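You operate a simulated robot arm through the tools that you are given. There is no shell and no other tool.

The job below is to be done with a simulated robot arm. You get a single attempt, and the scene is never put back.

TASK
Make room on the foam bench for the grey scouring pad. At the end: the yellow thin grip shim stands on top of the grey fittings box (marked "Tube fittings"); the white cloth is on the brine table; the grey scouring pad stands where the blue jug stood; the blue jug from the foam bench is on the brine table; whatever was shut is shut again. Leave all else as you found it, and nothing knocked over. Set down upright: blue jug.

Only the result counts: the job must be done as asked and must still hold three seconds after the hand-in. Knocking over, shifting, dropping, spilling or breaking anything else fails it. Flat cloth is picked up by pressing the open fingertips on it (5 to 10 N) and closing them slowly along it; thin cloth reads only 2 to 8 mm in the jaws.

THE ROBOT
A 6-joint arm with a two-finger parallel gripper, fixed in place. Base frame: the origin is on the floor under the middle of its stand, x ahead of it, y to its left, z up. Readings come in mm, degrees, newtons and seconds.
With the tool pointing down near the work surface it reaches from about 100 to 680 mm from the base axis. Its first joint turns from -66.0 to 66.0 degrees. Payload 2.45 kg.
The tool frame sits at the grasp point between the pads (the TCP): z along the fingers, y along the line on which they close. The tips reach 24 mm beyond it. Largest opening 68 mm; finger width 17, thickness 10; the body of the gripper, 40 by 70 mm, starts 41 mm behind the TCP.
Orientation is that of the tool frame in the base frame, as a unit quaternion [w, x, y, z]. With the fingers straight down and closing along the base's y, the tool's x points along the base's -x, its y along +y and its z along -z.

THE INTERFACE
- The arm moves only by the tool move_arm. Its argument "motion" is a list of rows, each a list of 7 numbers: the shift along the tool's x, y, z in m, then the turn, a rotation vector about the tool's x, y, z in degrees, then the gripper command, from -1 (shut) to 1 (fully open), values between in proportion. In form: [[tx, ty, tz, rx, ry, rz, hand], ...]. A call has 1 to 20 rows; each row is the pose to reach, as a shift and turn from the pose commanded when the call began, along the tool's axes at that moment. A row lasts 0.2 s, in which the tool goes at most 50 mm and 8.6 degrees; a call with a longer step from one row to the next is refused whole, and so is a gripper value outside its range. Where a pose cannot be reached the arm comes as near as it can. A force on the tool above 40 N (or 10 N above the force at the start of the call, whichever is more), or a blocked arm, ends the call early, and 0.2 s more pass. The fingers move at their own pace (about 108 mm/s each) and stop on an object; they squeeze with about 37 N. The grip force told is the motor's: it shows also when the fingers shut on nothing. Time passes only in rows, and 0.2 s behind the last, so rows that repeat a pose let the fingers close. It gives the time, the measured TCP pose, the force on the tool (base axes), the opening and the grip force at its end, in the units of the frame above (readings bear some noise), with the torque about the TCP (base axes, N m) and any sound that the robot's microphone picked up.
- Cameras (640 x 400 px; columns grow to the right, rows downward): "scene" is fixed at [168.8, 448.3, 1448.5]; the picture's right is [-0.57, -0.82, 0.00], its down [-0.64, 0.44, -0.63] and it looks along [0.52, -0.36, -0.78] (base axes); focal length 327 px, centre (320, 200). "wrist" rides on the gripper at [84, 11, -75] in the tool frame; the picture's right is [-0.13, 0.99, 0.00], its down [-0.60, -0.08, -0.79] and it looks along [-0.79, -0.10, 0.61] (tool axes); focal length 251 px, centre (320, 200). There is no depth. A picture from a camera that has moved, and an enlarged one, comes with that camera's place and axes in the base frame and with its lens. The place of the scene camera against the robot may be out by one fixed shift of up to 25 mm in any direction.
- camera(camera): a new picture of that camera. The clock stands still meanwhile.
- zoom(camera, box): a new picture of the part [left, top, right, bottom] of that camera's present view, enlarged. The clock stands still meanwhile.
- finish_job(): hands the job in; it is judged then, once.

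Places have to be worked out from the pictures, the camera data and where the tool is seen. Open the gripper and draw the arm clear of the work before you hand the job in, unless the task says otherwise.

The tools are called after "Call:" by a JSON object that holds its "fn" and its "kwargs". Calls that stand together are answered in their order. move_arm: Moves the arm, as the interface text tells. Its arguments: {"type":"object","properties":{"motion":{"type":"array","items":{"type":"array","items":{"type":"number"}}}},"required":["motion"]} The other tools are called the same way: camera (camera) takes a picture; zoom (camera, box) takes an enlarged picture of a part of a camera's view; finish_job () hands the job in.

At the start:

```text
t: 0.0
position: [433.1, 50.0, 1131.6]
tool_rot: [0.0, 0.0, 1.0, 0.0]
force: [-0.8, -0.2, 0.3]
moment: [0.01, -0.03, 0.01]
gripper_width: 68.1
finger_force: 0.1
```

scene: 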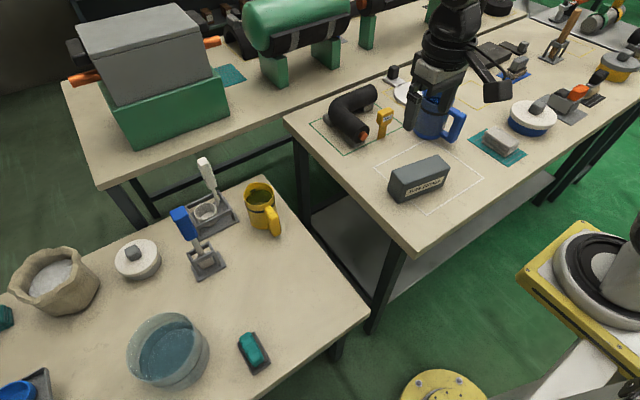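
wrist: 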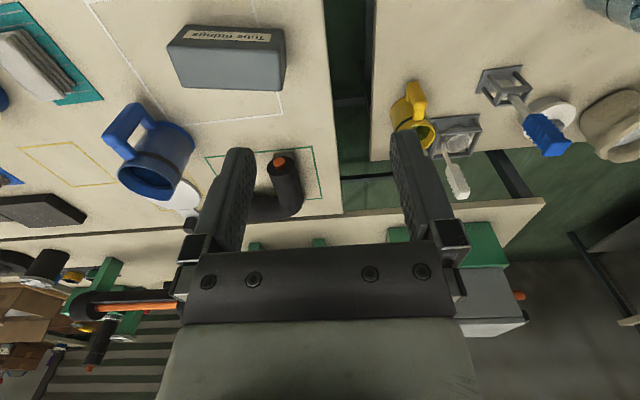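

I start by looking at both views closely to identify the objects before moving.

Call:
{"fn": "zoom", "kwargs": {"camera": "scene", "box": [280, 60, 480, 220]}}

Call:
{"fn": "zoom", "kwargs": {"camera": "scene", "box": [440, 0, 640, 160]}}

Call:
{"fn": "zoom", "kwargs": {"camera": "scene", "box": [0, 150, 380, 400]}}

Call:
{"fn": "zoom", "kwargs": {"camera": "scene", "box": [60, 0, 400, 200]}}

Call:
{"fn": "zoom", "kwargs": {"camera": "wrist", "box": [0, 0, 340, 220]}}

Call:
{"fn": "zoom", "kwargs": {"camera": "wrist", "box": [340, 0, 640, 220]}}

```text
2.50 times, centred on (380, 140) of scene
camera zoom: at [168.8, 448.3, 1448.5], right [-0.57, -0.82, 0.0], down [-0.64, 0.44, -0.63], along [0.52, -0.36, -0.78], focal length 817 px, centre (170, 350)
```

zoom: 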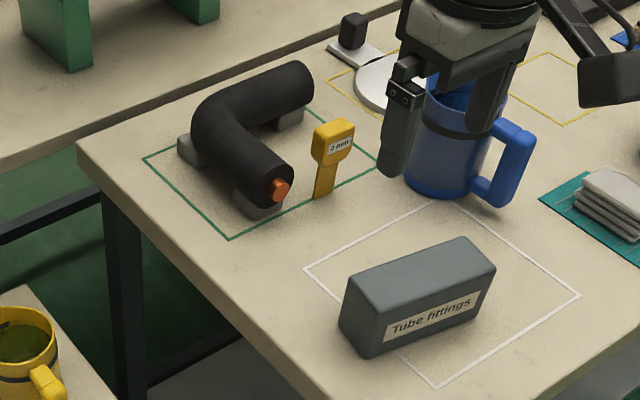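

```text
2.50 times, centred on (540, 80) of scene
camera zoom: at [168.8, 448.3, 1448.5], right [-0.57, -0.82, 0.0], down [-0.64, 0.44, -0.63], along [0.52, -0.36, -0.78], focal length 817 px, centre (-230, 500)
```

zoom: 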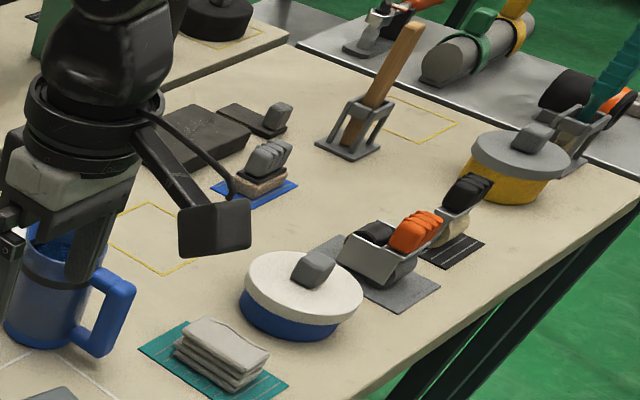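

```text
1.60 times, centred on (190, 275) of scene
camera zoom: at [168.8, 448.3, 1448.5], right [-0.57, -0.82, 0.0], down [-0.64, 0.44, -0.63], along [0.52, -0.36, -0.78], focal length 523 px, centre (528, 80)
```

zoom: 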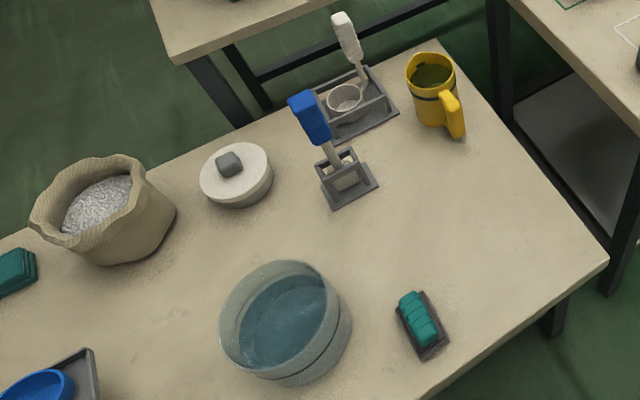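

```text
1.88 times, centred on (230, 100) of scene
camera zoom: at [168.8, 448.3, 1448.5], right [-0.57, -0.82, 0.0], down [-0.64, 0.44, -0.63], along [0.52, -0.36, -0.78], focal length 615 px, centre (489, 388)
```

zoom: 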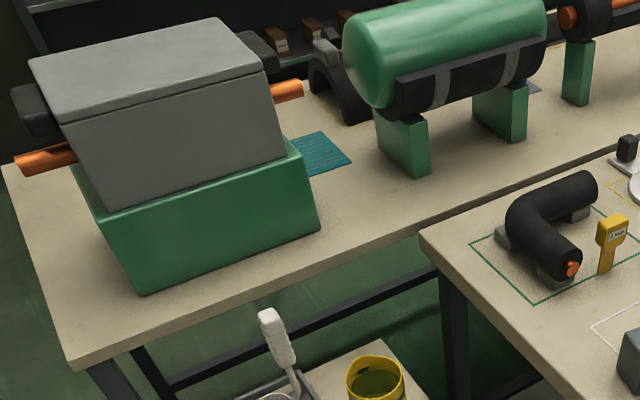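

```text
1.82 times, centred on (170, 110) of wrist
camera zoom: at [348.0, 59.8, 1207.4], right [0.13, 0.99, 0.0], down [0.6, -0.08, 0.79], along [0.79, -0.1, -0.61], focal length 457 px, centre (593, 364)
```

zoom: 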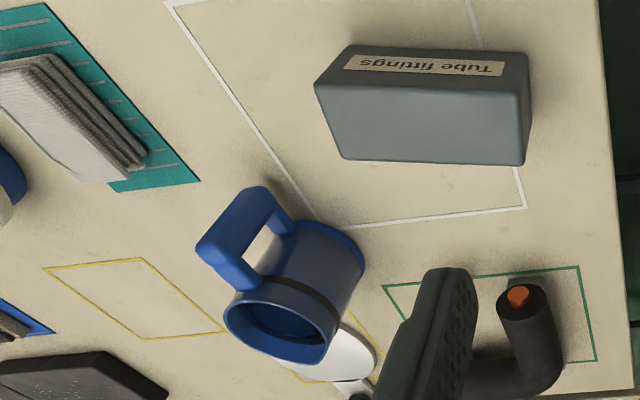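

```text
1.82 times, centred on (490, 110) of wrist
camera zoom: at [348.0, 59.8, 1207.4], right [0.13, 0.99, 0.0], down [0.6, -0.08, 0.79], along [0.79, -0.1, -0.61], focal length 457 px, centre (11, 364)
```

zoom: 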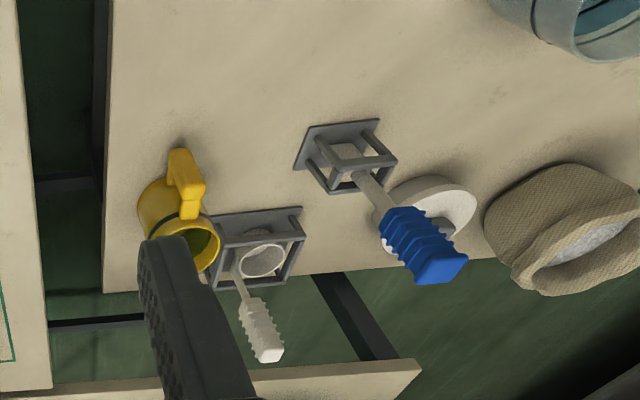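

The bench top looks to be around z≈780 with the fittings box near (490,0). I tilt the gripper so the wrist camera looks more steeply down, for an overview.

Call:
{"fn": "move_arm", "kwargs": {"motion": [[0, 0, 0, 0, 8, 0, 1], [0, 0, 0, 0, 16, 0, 1], [0, 0, 0, 0, 24, 0, 1], [0, 0, 0, 0, 32, 0, 1], [0, 0, 0, 0, 32, 0, 1]]}}

Call:
{"fn": "camera", "kwargs": {"camera": "wrist"}}

Call:
{"fn": "camera", "kwargs": {"camera": "scene"}}

```text
t: 1.2
position: [433.4, 48.6, 1131.9]
tool_rot: [-0.277, 0.0, 0.961, 0.0]
force: [0.1, 0.2, -0.7]
moment: [0.0, 0.01, -0.01]
gripper_width: 67.9
finger_force: 0.1
```

```text
taken
camera wrist: at [400.7, 59.8, 1240.4], right [0.11, 0.99, -0.07], down [0.93, -0.08, 0.35], along [0.34, -0.1, -0.93], focal length 251 px, centre (320, 200)
```

wrist: 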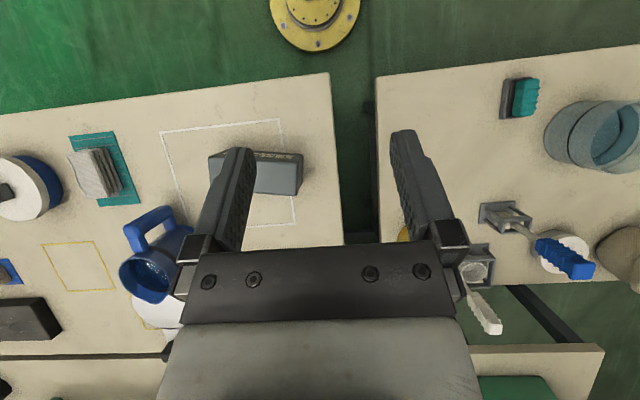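

```text
taken
```

scene: 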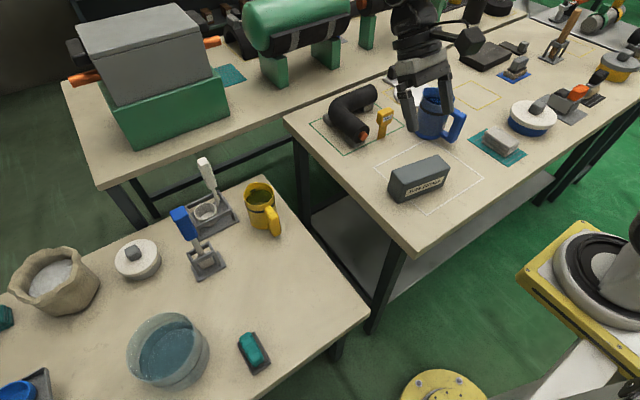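

The view is good. I slide the hand toward −y to view the right part of the bench with the wrist camera.

Call:
{"fn": "move_arm", "kwargs": {"motion": [[0, -0.04, 0, 0, 0, 0, 1], [0, -0.08, 0, 0, 0, 0, 1], [0, -0.12, 0, 0, 0, 0, 1], [0, -0.16, 0, 0, 0, 0, 1], [0, -0.2, 0, 0, 0, 0, 1], [0, -0.24, 0, 0, 0, 0, 1], [0, -0.28, 0, 0, 0, 0, 1], [0, -0.32, 0, 0, 0, 0, 1], [0, -0.36, 0, 0, 0, 0, 1], [0, -0.36, 0, 0, 0, 0, 1]]}}

Call:
{"fn": "camera", "kwargs": {"camera": "wrist"}}

Call:
{"fn": "camera", "kwargs": {"camera": "scene"}}

```text
t: 3.4
position: [432.0, -311.7, 1132.2]
tool_rot: [-0.276, 0.0, 0.961, 0.0]
force: [0.4, -0.8, 0.5]
moment: [-0.01, 0.03, 0.01]
gripper_width: 67.9
finger_force: 0.0
```

```text
taken
camera wrist: at [400.1, -301.0, 1239.2], right [0.11, 0.99, -0.07], down [0.93, -0.08, 0.35], along [0.34, -0.1, -0.93], focal length 251 px, centre (320, 200)
```

wrist: 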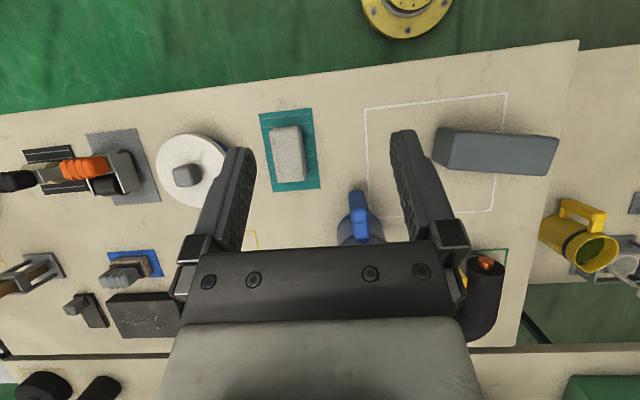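

```text
taken
```

scene: 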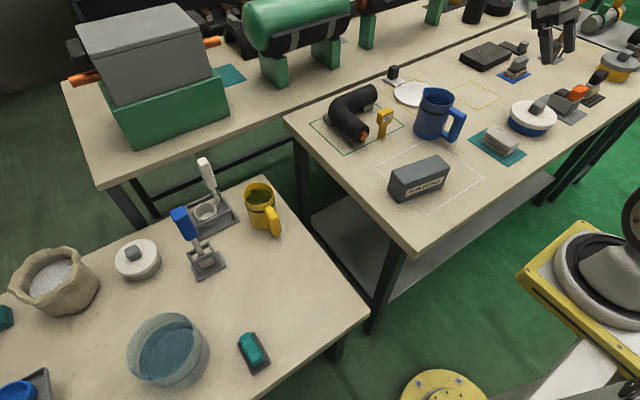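

The middle of the bench is now clear of the arm in the scene view. I zoom into several regions.

Call:
{"fn": "zoom", "kwargs": {"camera": "scene", "box": [360, 50, 480, 150]}}

Call:
{"fn": "zoom", "kwargs": {"camera": "scene", "box": [460, 30, 640, 170]}}

Call:
{"fn": "zoom", "kwargs": {"camera": "wrist", "box": [0, 120, 260, 360]}}

Call:
{"fn": "zoom", "kwargs": {"camera": "wrist", "box": [240, 80, 560, 260]}}

Call:
{"fn": "zoom", "kwargs": {"camera": "scene", "box": [0, 260, 260, 400]}}

Call:
{"fn": "zoom", "kwargs": {"camera": "scene", "box": [360, 0, 640, 100]}}

```text
4.00 times, centred on (420, 100) of scene
camera zoom: at [168.8, 448.2, 1448.5], right [-0.57, -0.82, 0.0], down [-0.64, 0.44, -0.63], along [0.52, -0.36, -0.78], focal length 1307 px, centre (-80, 600)
```

zoom: 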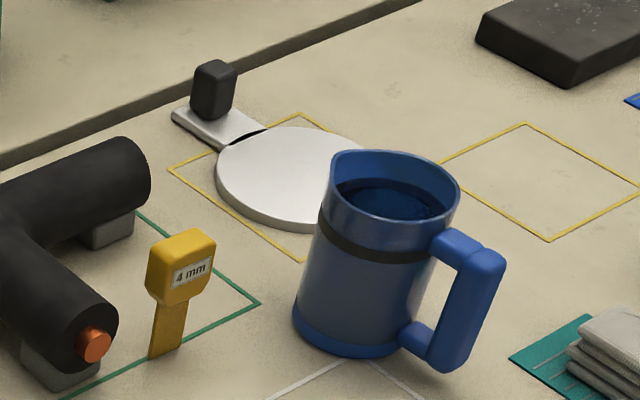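

```text
2.86 times, centred on (550, 100) of scene
camera zoom: at [168.8, 448.2, 1448.5], right [-0.57, -0.82, 0.0], down [-0.64, 0.44, -0.63], along [0.52, -0.36, -0.78], focal length 933 px, centre (-337, 486)
```

zoom: 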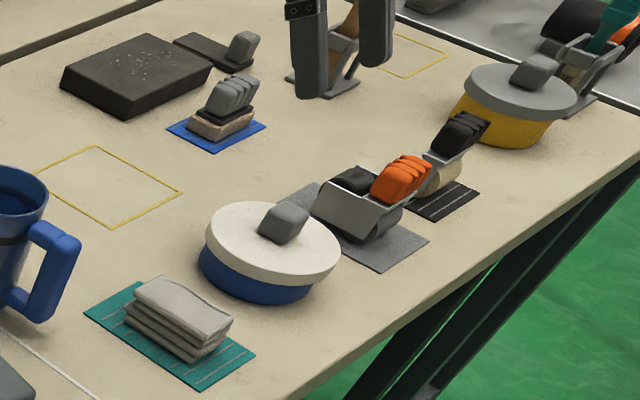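

```text
1.67 times, centred on (130, 240) of wrist
camera zoom: at [400.1, -301.0, 1239.2], right [0.11, 0.99, -0.07], down [0.93, -0.08, 0.35], along [0.34, -0.1, -0.93], focal length 419 px, centre (637, 133)
```

zoom: 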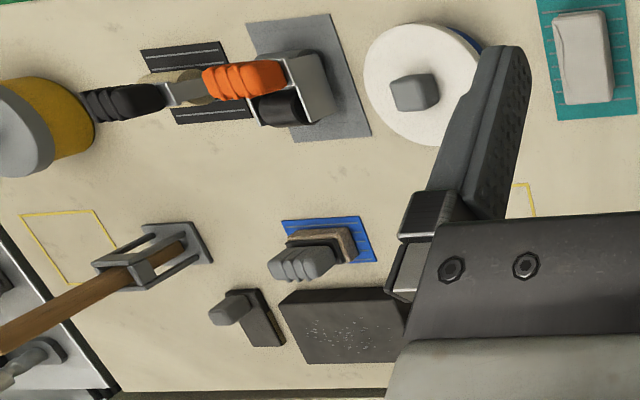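

```text
2.00 times, centred on (400, 170) of wrist
camera zoom: at [400.1, -301.0, 1239.2], right [0.11, 0.99, -0.07], down [0.93, -0.08, 0.35], along [0.34, -0.1, -0.93], focal length 503 px, centre (160, 260)
```

zoom: 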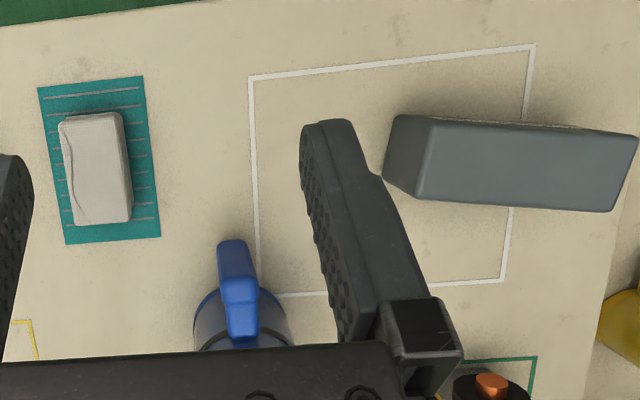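

```text
2.46 times, centred on (130, 330) of scene
camera zoom: at [168.8, 448.2, 1448.5], right [-0.57, -0.82, 0.0], down [-0.64, 0.44, -0.63], along [0.52, -0.36, -0.78], focal length 804 px, centre (788, -120)
```

zoom: 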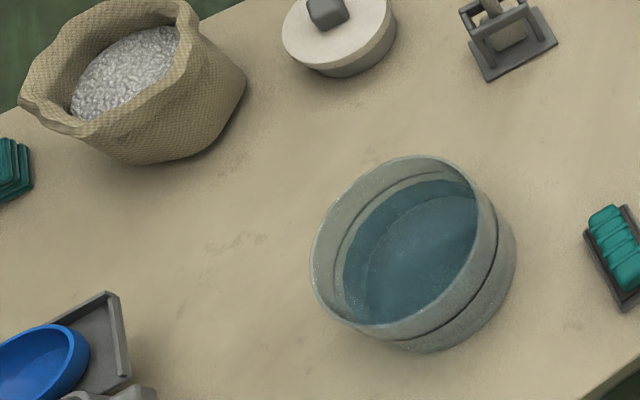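

```text
2.29 times, centred on (500, 50) of scene
camera zoom: at [168.8, 448.2, 1448.5], right [-0.57, -0.82, 0.0], down [-0.64, 0.44, -0.63], along [0.52, -0.36, -0.78], focal length 747 px, centre (-91, 543)
```

zoom: 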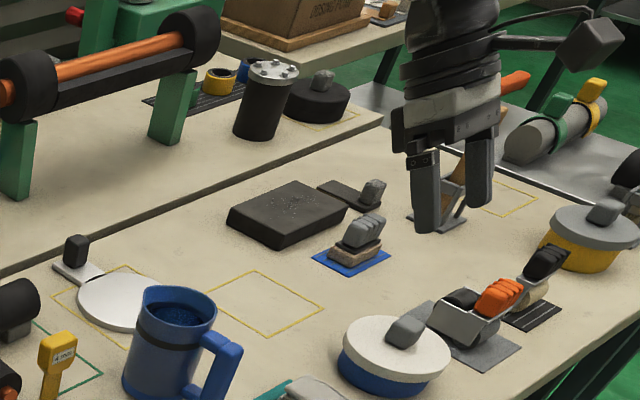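

I zoom in harder on candidate objects for the white cloth, the grey scouring pad and lidded containers.

Call:
{"fn": "zoom", "kwargs": {"camera": "scene", "box": [470, 115, 540, 170]}}

Call:
{"fn": "zoom", "kwargs": {"camera": "scene", "box": [480, 40, 560, 95]}}

Call:
{"fn": "zoom", "kwargs": {"camera": "scene", "box": [540, 70, 620, 125]}}

Call:
{"fn": "zoom", "kwargs": {"camera": "scene", "box": [370, 50, 450, 110]}}

Call:
{"fn": "zoom", "kwargs": {"camera": "scene", "box": [220, 320, 290, 380]}}

Call:
{"fn": "zoom", "kwargs": {"camera": "wrist", "box": [60, 230, 200, 340]}}

```text
7.27 times, centred on (505, 142) of scene
camera zoom: at [168.8, 448.2, 1448.5], right [-0.57, -0.82, 0.0], down [-0.64, 0.44, -0.63], along [0.52, -0.36, -0.78], focal length 2376 px, centre (-1026, 618)
```

zoom: 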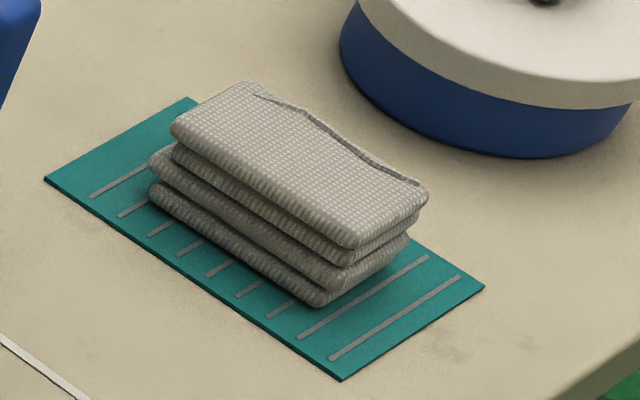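

```text
7.27 times, centred on (520, 68) of scene
camera zoom: at [168.8, 448.2, 1448.5], right [-0.57, -0.82, 0.0], down [-0.64, 0.44, -0.63], along [0.52, -0.36, -0.78], focal length 2376 px, centre (-1134, 1164)
```

zoom: 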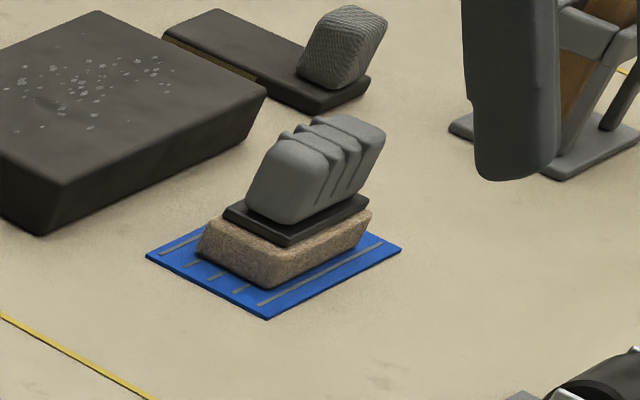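

```text
7.27 times, centred on (580, 98) of scene
camera zoom: at [168.8, 448.2, 1448.5], right [-0.57, -0.82, 0.0], down [-0.64, 0.44, -0.63], along [0.52, -0.36, -0.78], focal length 2376 px, centre (-1571, 946)
```

zoom: 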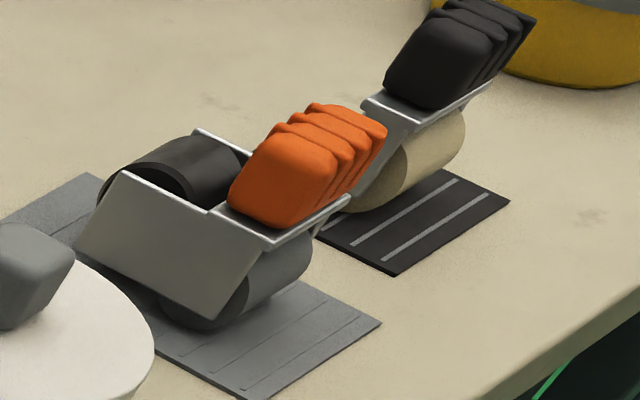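

```text
6.67 times, centred on (410, 80) of scene
camera zoom: at [168.8, 448.2, 1448.5], right [-0.57, -0.82, 0.0], down [-0.64, 0.44, -0.63], along [0.52, -0.36, -0.78], focal length 2178 px, centre (-280, 1000)
```

zoom: 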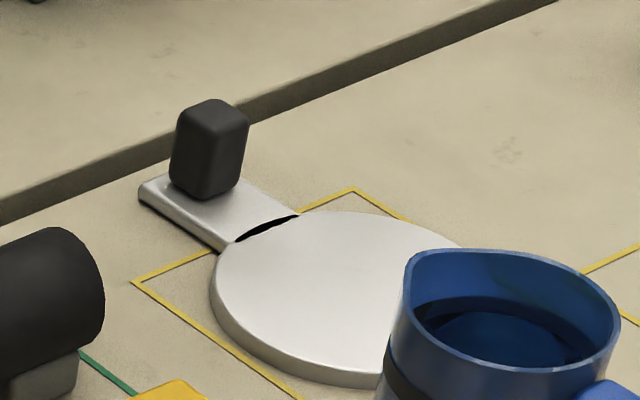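

```text
6.67 times, centred on (255, 350) of scene
camera zoom: at [168.8, 448.2, 1448.5], right [-0.57, -0.82, 0.0], down [-0.64, 0.44, -0.63], along [0.52, -0.36, -0.78], focal length 2178 px, centre (753, -800)
```

zoom: 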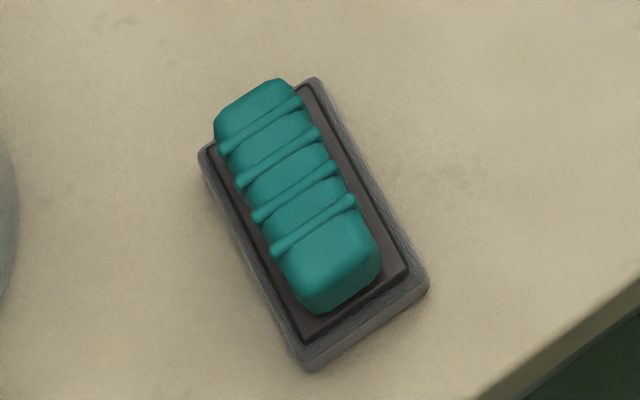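

```text
3.64 times, centred on (130, 285) of wrist
camera zoom: at [400.1, -301.0, 1239.2], right [0.11, 0.99, -0.07], down [0.93, -0.08, 0.35], along [0.34, -0.1, -0.93], focal length 914 px, centre (1011, -109)
```

zoom: 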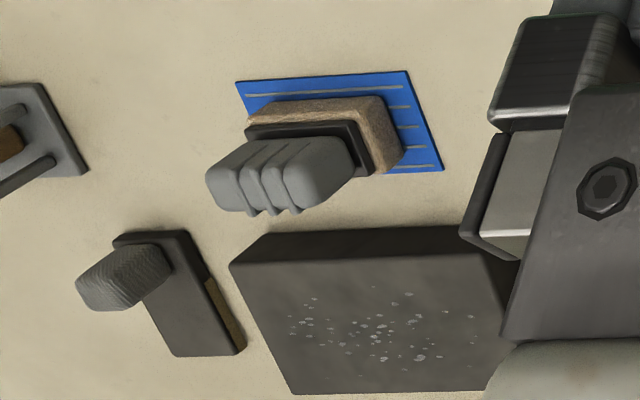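

The brine table carries a grey pad with a teal grip, a likely candidate for the grey scouring pad. I move the camera over to the brine table side to see all of it.

Call:
{"fn": "move_arm", "kwargs": {"motion": [[0, 0.045, 0, 0, 0, 0, 1], [0, 0.09, 0, 0, 0, 0, 1], [0, 0.135, 0, 0, 0, 0, 1], [0, 0.18, 0, 0, 0, 0, 1], [0, 0.225, 0, 0, 0, 0, 1], [0, 0.27, 0, 0, 0, 0, 1], [0, 0.315, 0, 0, 0, 0, 1], [0, 0.36, 0, 0, 0, 0, 1], [0, 0.405, 0, 0, 0, 0, 1], [0, 0.45, 0, 0, 0, 0, 1], [0, 0.495, 0, 0, 0, 0, 1], [0, 0.54, 0, 0, 0, 0, 1], [0, 0.585, 0, 0, 0, 0, 1], [0, 0.62, 0, 0, 0, 0, 1], [0, 0.62, 0, 0, 0, 0, 1]]}}

Call:
{"fn": "camera", "kwargs": {"camera": "wrist"}}

Call:
{"fn": "camera", "kwargs": {"camera": "scene"}}

```text
t: 6.6
position: [429.9, 311.5, 1130.9]
tool_rot: [-0.276, 0.0, 0.961, 0.0]
force: [-0.2, 0.7, 1.0]
moment: [0.03, 0.02, 0.01]
gripper_width: 68.0
finger_force: 0.1
```

```text
taken
camera wrist: at [398.0, 321.8, 1238.6], right [0.11, 0.99, -0.07], down [0.93, -0.08, 0.35], along [0.34, -0.1, -0.93], focal length 251 px, centre (320, 200)
```

wrist: 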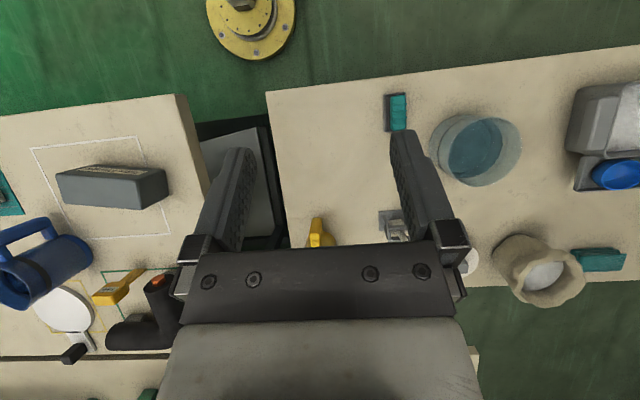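

```text
taken
```

scene: 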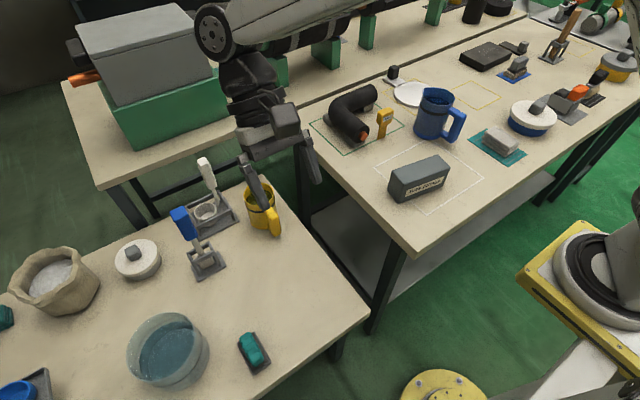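

I yaw the camera left to see the left end of the brine table.

Call:
{"fn": "move_arm", "kwargs": {"motion": [[0, 0, 0, 4.2, 0, -6.8, 1], [0, 0, 0, 8.5, 0, -13.6, 1], [0, 0, 0, 12.7, 0, -20.3, 1], [0, 0, 0, 16.9, 0, -27.1, 1], [0, 0, 0, 21.2, 0, -33.9, 1], [0, 0, 0, 25.4, 0, -40.7, 1], [0, 0, 0, 25.4, 0, -40.7, 1]]}}

Call:
{"fn": "camera", "kwargs": {"camera": "wrist"}}

```text
t: 8.2
position: [433.2, 310.3, 1132.6]
tool_rot: [-0.252, -0.392, 0.878, -0.112]
force: [-0.5, -0.6, -0.1]
moment: [0.01, 0.03, -0.02]
gripper_width: 68.2
finger_force: 0.1
```

```text
taken
camera wrist: at [402.6, 293.0, 1239.9], right [-0.67, 0.74, -0.07], down [0.68, 0.64, 0.35], along [0.31, 0.19, -0.93], focal length 251 px, centre (320, 200)
```

wrist: 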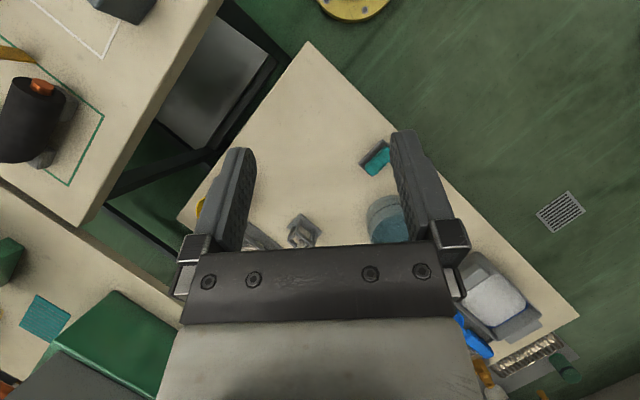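

There is more clutter at the left end of the brine table. I zoom there and tilt the camera back up for a wider look.

Call:
{"fn": "zoom", "kwargs": {"camera": "wrist", "box": [440, 240, 600, 400]}}

Call:
{"fn": "move_arm", "kwargs": {"motion": [[0, 0, 0, 0, -8, 0, 1], [0, 0, 0, 0, -16, 0, 1], [0, 0, 0, 0, -24, 0, 1], [0, 0, 0, 0, -32, 0, 1], [0, 0, 0, 0, -32, 0, 1]]}}

Call:
{"fn": "camera", "kwargs": {"camera": "wrist"}}

```text
2.50 times, centred on (520, 320) of wrist
camera zoom: at [402.6, 293.0, 1239.9], right [-0.67, 0.74, -0.07], down [0.68, 0.64, 0.35], along [0.31, 0.19, -0.93], focal length 629 px, centre (-180, -100)
```

zoom: 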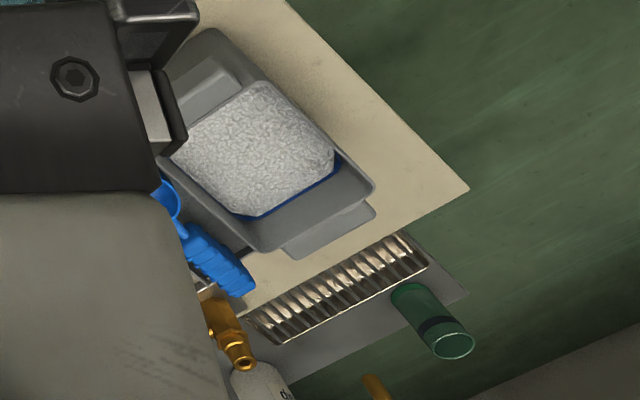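

```text
t: 9.4
position: [432.2, 308.7, 1132.2]
tool_rot: [0.001, -0.407, 0.914, 0.001]
force: [-0.4, 0.2, -0.9]
moment: [-0.02, 0.02, 0.03]
gripper_width: 68.1
finger_force: 0.2
```

```text
taken
camera wrist: at [367.5, 253.5, 1207.4], right [-0.65, 0.76, 0.0], down [0.46, 0.39, 0.79], along [0.6, 0.52, -0.61], focal length 251 px, centre (320, 200)
```

wrist: 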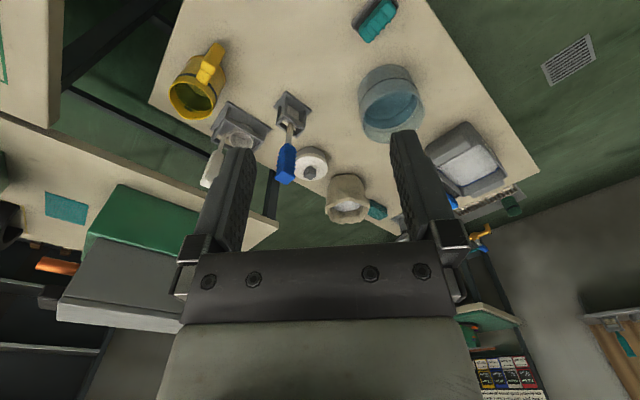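

Call:
{"fn": "zoom", "kwargs": {"camera": "wrist", "box": [140, 0, 400, 240]}}

Call:
{"fn": "zoom", "kwargs": {"camera": "wrist", "box": [320, 100, 560, 260]}}

Call:
{"fn": "zoom", "kwargs": {"camera": "wrist", "box": [330, 0, 420, 60]}}

```text
1.67 times, centred on (270, 120) of wrist
camera zoom: at [367.5, 253.5, 1207.4], right [-0.65, 0.76, 0.0], down [0.46, 0.39, 0.79], along [0.6, 0.52, -0.61], focal length 419 px, centre (403, 333)
```

zoom: 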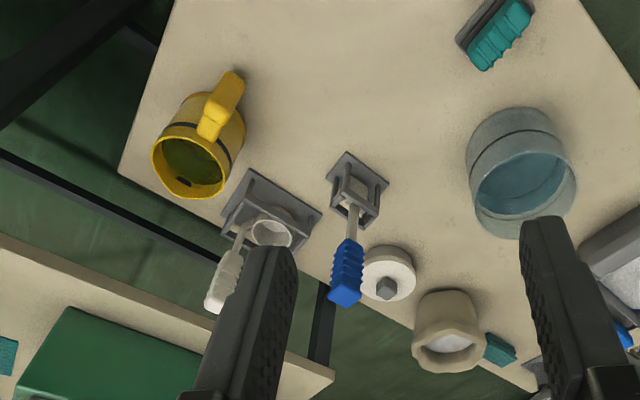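

```text
2.50 times, centred on (440, 180) of wrist
camera zoom: at [367.5, 253.5, 1207.4], right [-0.65, 0.76, 0.0], down [0.46, 0.39, 0.79], along [0.6, 0.52, -0.61], focal length 629 px, centre (20, 250)
```

zoom: 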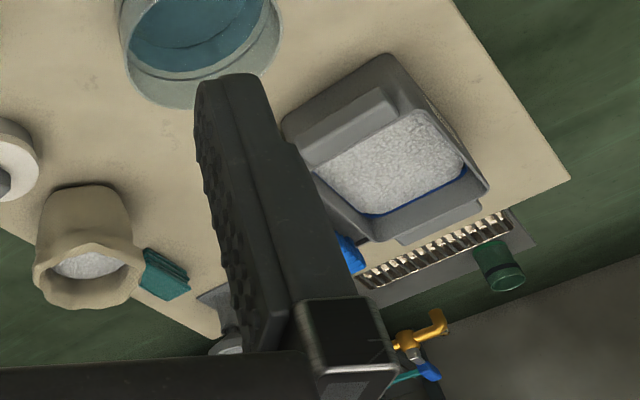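

```text
6.67 times, centred on (375, 30) of wrist
camera zoom: at [367.5, 253.5, 1207.4], right [-0.65, 0.76, 0.0], down [0.46, 0.39, 0.79], along [0.6, 0.52, -0.61], focal length 1676 px, centre (-47, 1333)
```

zoom: 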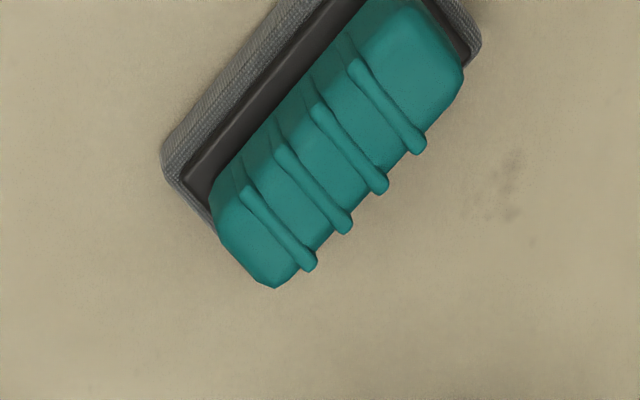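

The pad with teal grip sits on the brine table near (428,456), table top near z≈610; lidded pots look beyond reach. Now I go back over the foam bench for an accurate look at the jug, shim and cloth.

Call:
{"fn": "move_arm", "kwargs": {"motion": [[0.038, -0.019, 0.0036, 0, 0, 7, 1], [0.076, -0.038, 0.0071, 0, 0, 14, 1], [0.114, -0.057, 0.0107, 0, 0, 21, 1], [0.152, -0.076, 0.0142, 0, 0, 28, 1], [0.19, -0.095, 0.0178, 0, 0, 35, 1], [0.228, -0.114, 0.0213, 0, 0, 42, 1], [0.266, -0.133, 0.0249, 0, 0, 49, 1], [0.304, -0.152, 0.0284, 0, 0, 56, 1], [0.342, -0.171, 0.032, 0, 0, 63, 1], [0.342, -0.171, 0.032, 0, 0, 63, 1]]}}

Call:
{"fn": "camera", "kwargs": {"camera": "wrist"}}

Call:
{"fn": "camera", "kwargs": {"camera": "scene"}}

```text
t: 11.6
position: [329.2, -55.4, 1099.7]
tool_rot: [0.0, 0.132, 0.991, 0.0]
force: [0.2, -0.9, 0.6]
moment: [-0.01, -0.04, -0.03]
gripper_width: 67.8
finger_force: 0.1
```

```text
taken
camera wrist: at [249.3, -24.6, 1175.2], right [0.38, 0.92, 0.0], down [0.56, -0.23, 0.79], along [0.73, -0.3, -0.61], focal length 251 px, centre (320, 200)
```

wrist: 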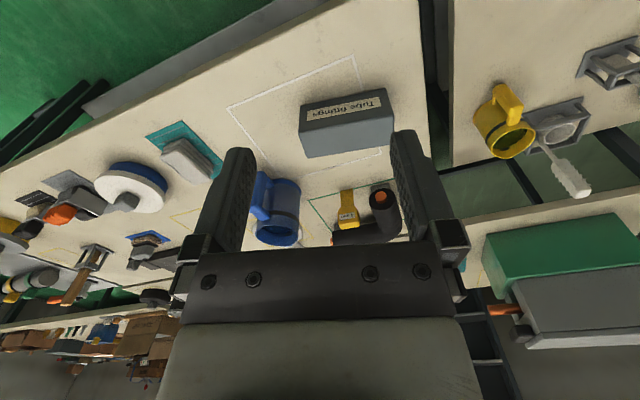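

```text
taken
```

scene: 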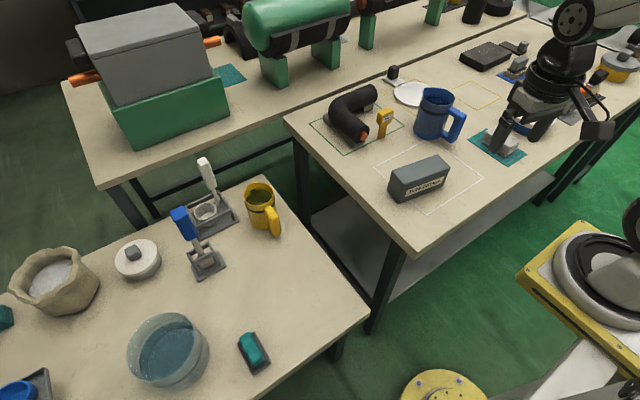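

Call:
{"fn": "zoom", "kwargs": {"camera": "wrist", "box": [230, 80, 430, 250]}}

Call:
{"fn": "zoom", "kwargs": {"camera": "wrist", "box": [300, 170, 400, 250]}}

Call:
{"fn": "zoom", "kwargs": {"camera": "wrist", "box": [140, 110, 240, 190]}}

```text
2.35 times, centred on (330, 165) of wrist
camera zoom: at [249.3, -24.6, 1175.2], right [0.38, 0.92, 0.0], down [0.56, -0.23, 0.79], along [0.73, -0.3, -0.61], focal length 592 px, centre (296, 282)
```

zoom: 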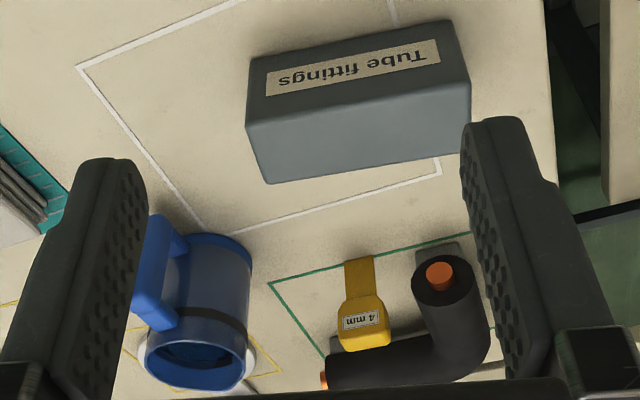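

```text
5.00 times, centred on (350, 210) of wrist
camera zoom: at [249.3, -24.6, 1175.2], right [0.38, 0.92, 0.0], down [0.56, -0.23, 0.79], along [0.73, -0.3, -0.61], focal length 1257 px, centre (170, 150)
```

zoom: 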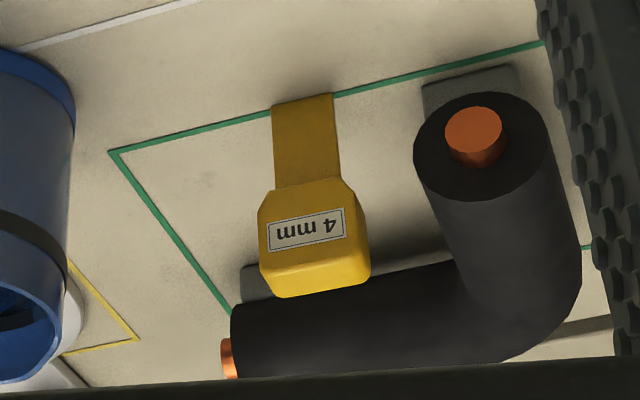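

```text
5.00 times, centred on (190, 150) of wrist
camera zoom: at [249.3, -24.6, 1175.2], right [0.38, 0.92, 0.0], down [0.56, -0.23, 0.79], along [0.73, -0.3, -0.61], focal length 1257 px, centre (970, 450)
```

zoom: 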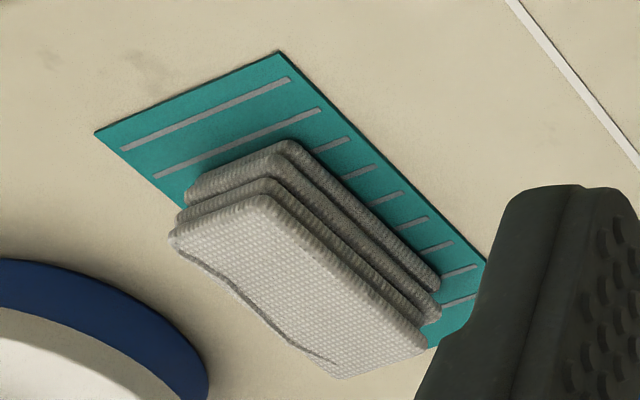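

Foam bench top works out near z≈800, brine table near z≈600. I zoom on the shim, jug handle and box for shape details.

Call:
{"fn": "zoom", "kwargs": {"camera": "scene", "box": [360, 95, 410, 145]}}

Call:
{"fn": "zoom", "kwargs": {"camera": "scene", "box": [405, 75, 475, 150]}}

Call:
{"fn": "zoom", "kwargs": {"camera": "wrist", "box": [230, 160, 320, 250]}}

Call:
{"fn": "zoom", "kwargs": {"camera": "scene", "box": [375, 140, 495, 220]}}

```text
8.00 times, centred on (385, 120) of scene
camera zoom: at [168.8, 448.3, 1448.5], right [-0.57, -0.82, 0.0], down [-0.64, 0.44, -0.63], along [0.52, -0.36, -0.78], focal length 2613 px, centre (-200, 840)
```

zoom: 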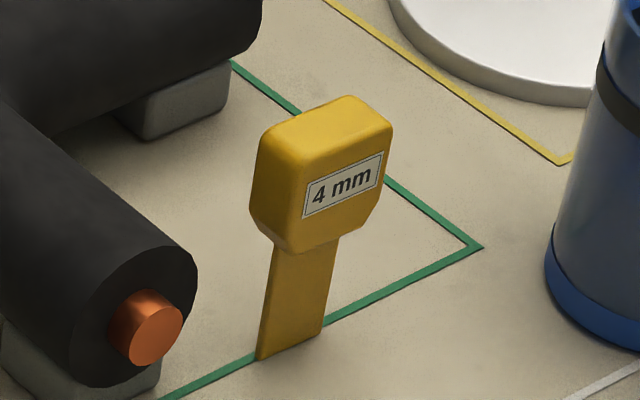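

```text
5.33 times, centred on (440, 112) of scene
camera zoom: at [168.8, 448.3, 1448.5], right [-0.57, -0.82, 0.0], down [-0.64, 0.44, -0.63], along [0.52, -0.36, -0.78], focal length 1742 px, centre (-320, 667)
```

zoom: 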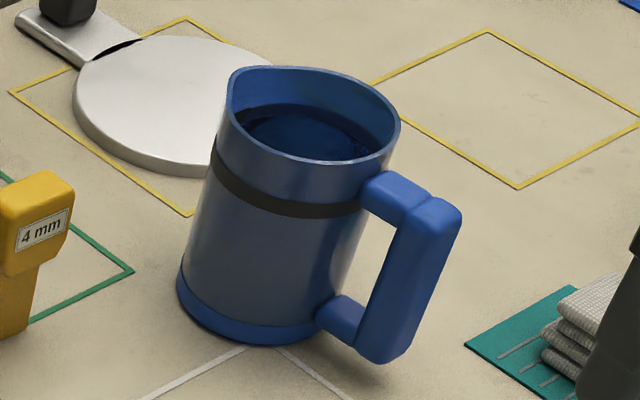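

```text
4.44 times, centred on (275, 205) of wrist
camera zoom: at [249.3, -24.6, 1175.2], right [0.38, 0.92, 0.0], down [0.56, -0.23, 0.79], along [0.73, -0.3, -0.61], focal length 1118 px, centre (520, 178)
```

zoom: 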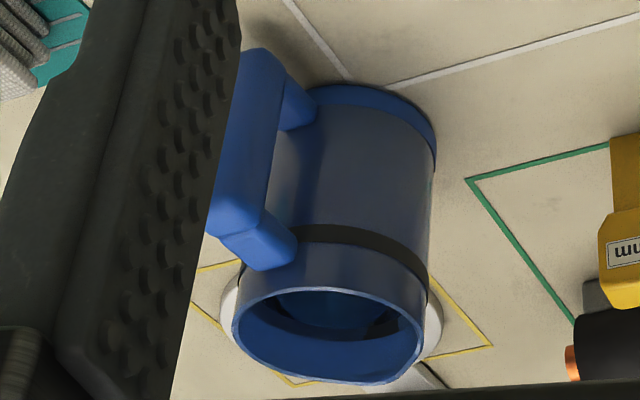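

```text
5.00 times, centred on (435, 180) of scene
camera zoom: at [168.8, 448.3, 1448.5], right [-0.57, -0.82, 0.0], down [-0.64, 0.44, -0.63], along [0.52, -0.36, -0.78], focal length 1633 px, centre (-255, 300)
```

zoom: 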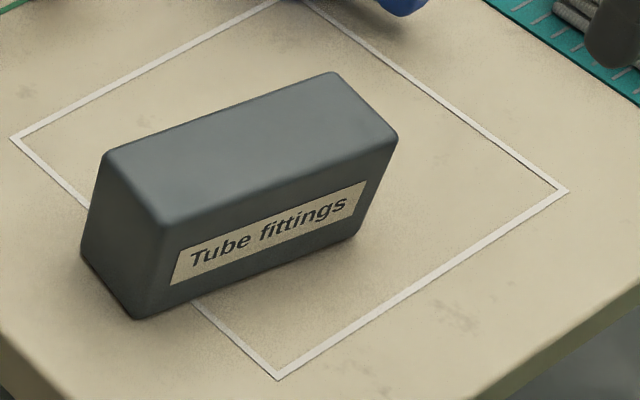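

The cloth stack is about 50×85 mm lying nearly along x at about (461,-390). I move the hand to hover above it for a precise look.

Call:
{"fn": "move_arm", "kwargs": {"motion": [[-0.0243, -0.0357, 0.015, 0, 0, -1.9, 1], [-0.0487, -0.0714, 0.03, 0, 0, -3.8, 1], [-0.073, -0.1071, 0.05, 0, 0, -5.6, 1], [-0.0974, -0.1428, 0.07, 0, 0, -7.5, 1], [-0.1217, -0.1786, 0.09, 0, 0, -9.4, 1], [-0.146, -0.2143, 0.11, 0, 0, -11.3, 1], [-0.1704, -0.25, 0.125, 0, 0, -13.1, 1], [-0.1947, -0.2857, 0.14, 0, 0, -15, 1], [-0.1947, -0.2857, 0.14, 0, 0, -15, 1]]}}

Call:
{"fn": "camera", "kwargs": {"camera": "wrist"}}

Call:
{"fn": "camera", "kwargs": {"camera": "scene"}}

```text
t: 13.6
position: [446.1, -388.1, 959.8]
tool_rot: [-0.001, 0.0, 1.0, 0.0]
force: [-0.5, 0.0, 0.2]
moment: [0.02, 0.03, 0.01]
gripper_width: 68.1
finger_force: 0.1
```

```text
taken
camera wrist: at [361.3, -376.2, 1035.4], right [0.13, 0.99, 0.0], down [0.6, -0.08, 0.79], along [0.79, -0.1, -0.61], focal length 251 px, centre (320, 200)
```

wrist: 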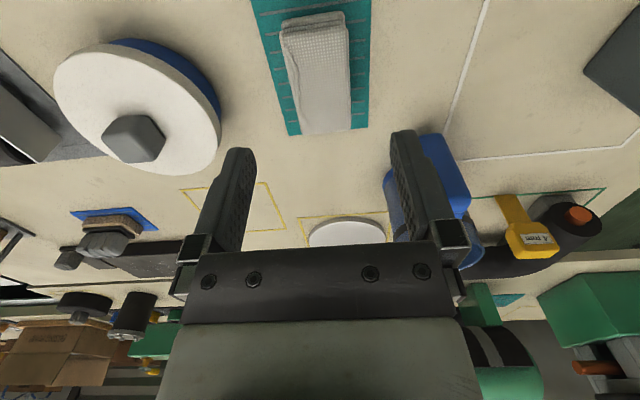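

```text
taken
```

scene: 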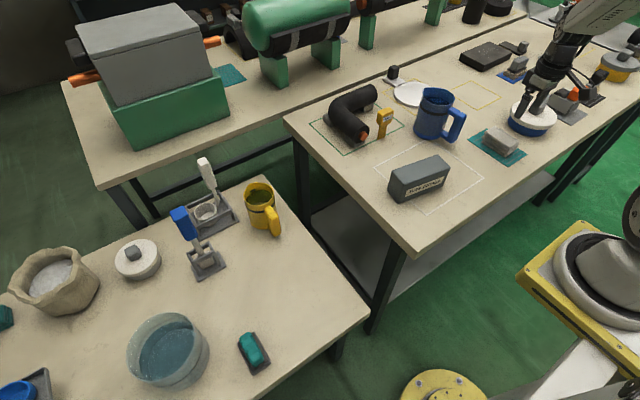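

Call:
{"fn": "zoom", "kwargs": {"camera": "wrist", "box": [240, 0, 390, 150]}}

Call:
{"fn": "zoom", "kwargs": {"camera": "wrist", "box": [380, 120, 620, 280]}}

```text
2.67 times, centred on (315, 75) of wrist
camera zoom: at [361.3, -376.2, 1035.4], right [0.13, 0.99, 0.0], down [0.6, -0.08, 0.79], along [0.79, -0.1, -0.61], focal length 670 px, centre (333, 533)
```

zoom: 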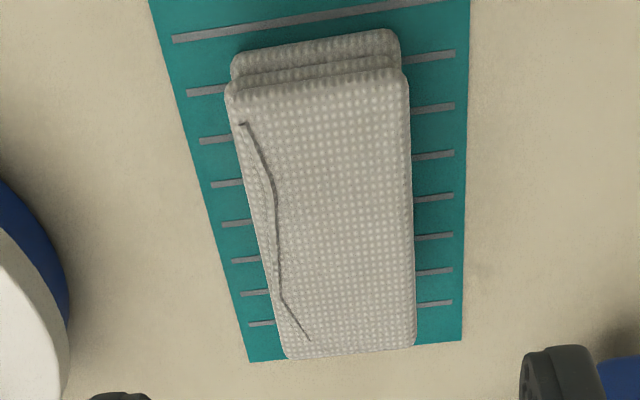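

```text
2.50 times, centred on (500, 200) of wrist
camera zoom: at [361.3, -376.2, 1035.4], right [0.13, 0.99, 0.0], down [0.6, -0.08, 0.79], along [0.79, -0.1, -0.61], focal length 629 px, centre (-130, 200)
```

zoom: 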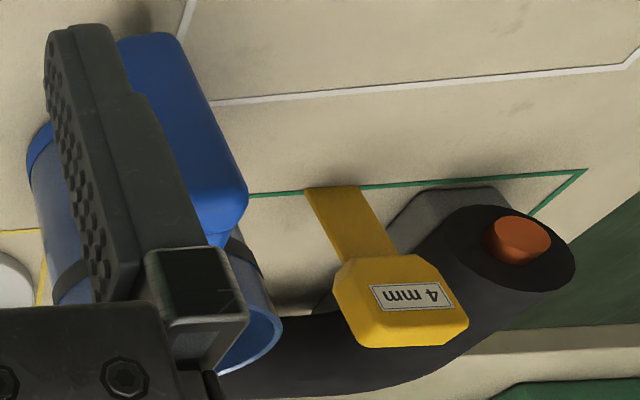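

The waffle-weave white stack is the white cloth: about x 429–521, y −412…−365, top near z≈828. I move over its centre and lower in stages.

Call:
{"fn": "move_arm", "kwargs": {"motion": [[-0.03, -0.001, 0, 0, 0, 0, 1], [-0.03, -0.001, 0.03, 0, 0, 0, 1], [-0.03, -0.001, 0.06, 0, 0, 0, 1], [-0.03, -0.001, 0.09, 0, 0, 0, 1], [-0.03, -0.001, 0.105, 0, 0, 0, 1], [-0.03, -0.001, 0.105, 0, 0, 0, 1]]}}

Call:
{"fn": "camera", "kwargs": {"camera": "wrist"}}

Call:
{"fn": "zoom", "kwargs": {"camera": "scene", "box": [460, 90, 560, 170]}}

```text
t: 15.0
position: [475.4, -385.5, 855.4]
tool_rot: [-0.001, 0.0, 1.0, 0.0]
force: [0.0, -0.5, -0.2]
moment: [-0.02, 0.0, 0.02]
gripper_width: 67.9
finger_force: 0.1
```

```text
taken
camera wrist: at [390.6, -375.0, 930.4], right [0.13, 0.99, 0.0], down [0.6, -0.08, 0.79], along [0.79, -0.1, -0.61], focal length 251 px, centre (320, 200)
```

wrist: 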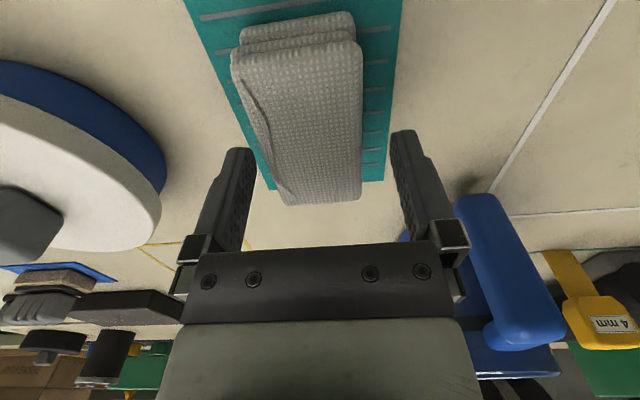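

```text
5.00 times, centred on (510, 130) of scene
camera zoom: at [168.8, 448.3, 1448.5], right [-0.57, -0.82, 0.0], down [-0.64, 0.44, -0.63], along [0.52, -0.36, -0.78], focal length 1633 px, centre (-630, 550)
```

zoom: 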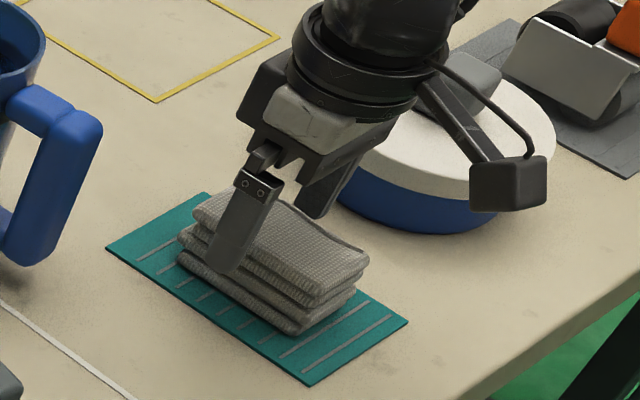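

Tips are just at cloth-top level; the cloth centre is about 3–4 mm further −y than the fingers' middle. I shift, then lower step by step watching force.

Call:
{"fn": "move_arm", "kwargs": {"motion": [[0, -0.0035, 0, 0, 0, 0, 1], [0, -0.0035, 0.005, 0, 0, 0, 1], [0, -0.0035, 0.01, 0, 0, 0, 1], [0, -0.0035, 0.015, 0, 0, 0, 1], [0, -0.0035, 0.02, 0, 0, 0, 1], [0, -0.0035, 0.02, 0, 0, 0, 1]]}}

Call:
{"fn": "camera", "kwargs": {"camera": "wrist"}}

Call:
{"fn": "zoom", "kwargs": {"camera": "scene", "box": [460, 90, 560, 170]}}

```text
t: 16.4
position: [475.7, -389.5, 834.8]
tool_rot: [0.0, 0.0, 1.0, 0.001]
force: [0.5, -0.7, -0.1]
moment: [-0.01, 0.0, -0.01]
gripper_width: 68.1
finger_force: 0.1
```

```text
taken
camera wrist: at [390.4, -379.7, 910.2], right [0.13, 0.99, 0.0], down [0.6, -0.08, 0.79], along [0.79, -0.1, -0.61], focal length 251 px, centre (320, 200)
```

wrist: 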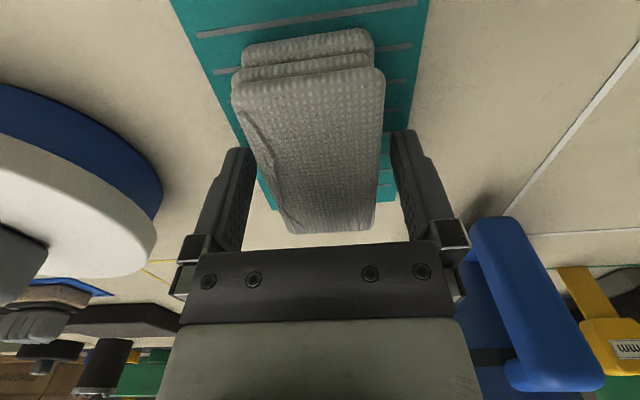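

```text
5.00 times, centred on (510, 130) of scene
camera zoom: at [168.8, 448.3, 1448.5], right [-0.57, -0.82, 0.0], down [-0.64, 0.44, -0.63], along [0.52, -0.36, -0.78], focal length 1633 px, centre (-630, 550)
```

zoom: 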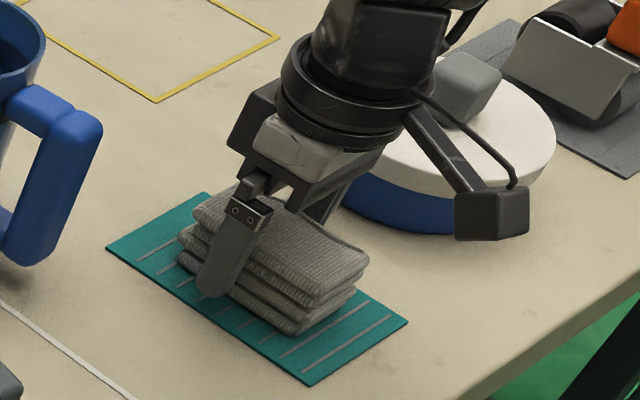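

Fingers straddle the cloth cleanly. I go down 4 mm more and close in gentle steps.

Call:
{"fn": "move_arm", "kwargs": {"motion": [[0, 0, 0.002, 0, 0, 0, 1], [0, 0, 0.004, 0, 0, 0, 1], [0, 0, 0.004, 0, 0, 0, 0.7], [0, 0, 0.004, 0, 0, 0, 0.5], [0, 0, 0.004, 0, 0, 0, 0.3], [0, 0, 0.004, 0, 0, 0, 0.1], [0, 0, 0.004, 0, 0, 0, -0.1], [0, 0, 0.004, 0, 0, 0, -0.5], [0, 0, 0.004, 0, 0, 0, -1], [0, 0, 0.004, 0, 0, 0, -1], [0, 0, 0.004, 0, 0, 0, -1]]}}

Call:
{"fn": "camera", "kwargs": {"camera": "wrist"}}

Call:
{"fn": "zoom", "kwargs": {"camera": "scene", "box": [460, 90, 560, 170]}}

```text
t: 18.8
position: [475.6, -391.1, 831.0]
tool_rot: [0.0, 0.0, 1.0, 0.001]
force: [0.5, -0.2, -0.4]
moment: [-0.02, 0.02, -0.02]
gripper_width: 49.6
finger_force: 37.0
```

```text
taken
camera wrist: at [389.9, -379.7, 906.0], right [0.13, 0.99, 0.0], down [0.6, -0.08, 0.79], along [0.79, -0.1, -0.61], focal length 251 px, centre (320, 200)
```

wrist: 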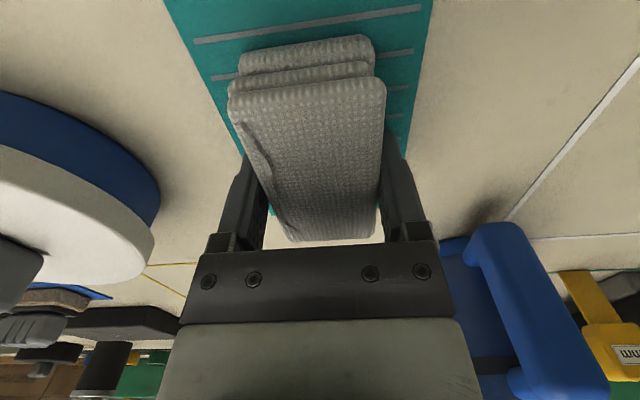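

```text
5.00 times, centred on (510, 130) of scene
camera zoom: at [168.8, 448.3, 1448.5], right [-0.57, -0.82, 0.0], down [-0.64, 0.44, -0.63], along [0.52, -0.36, -0.78], focal length 1633 px, centre (-630, 550)
```

zoom: 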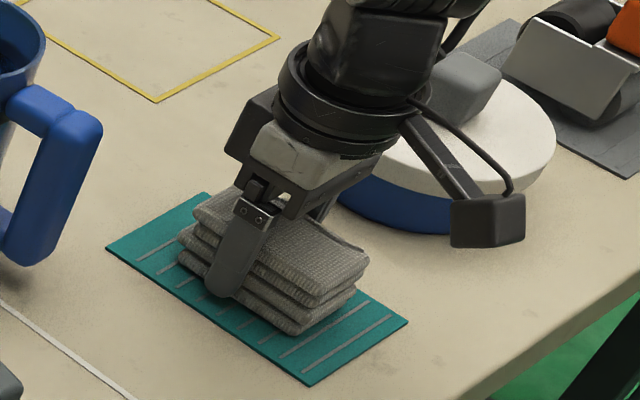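

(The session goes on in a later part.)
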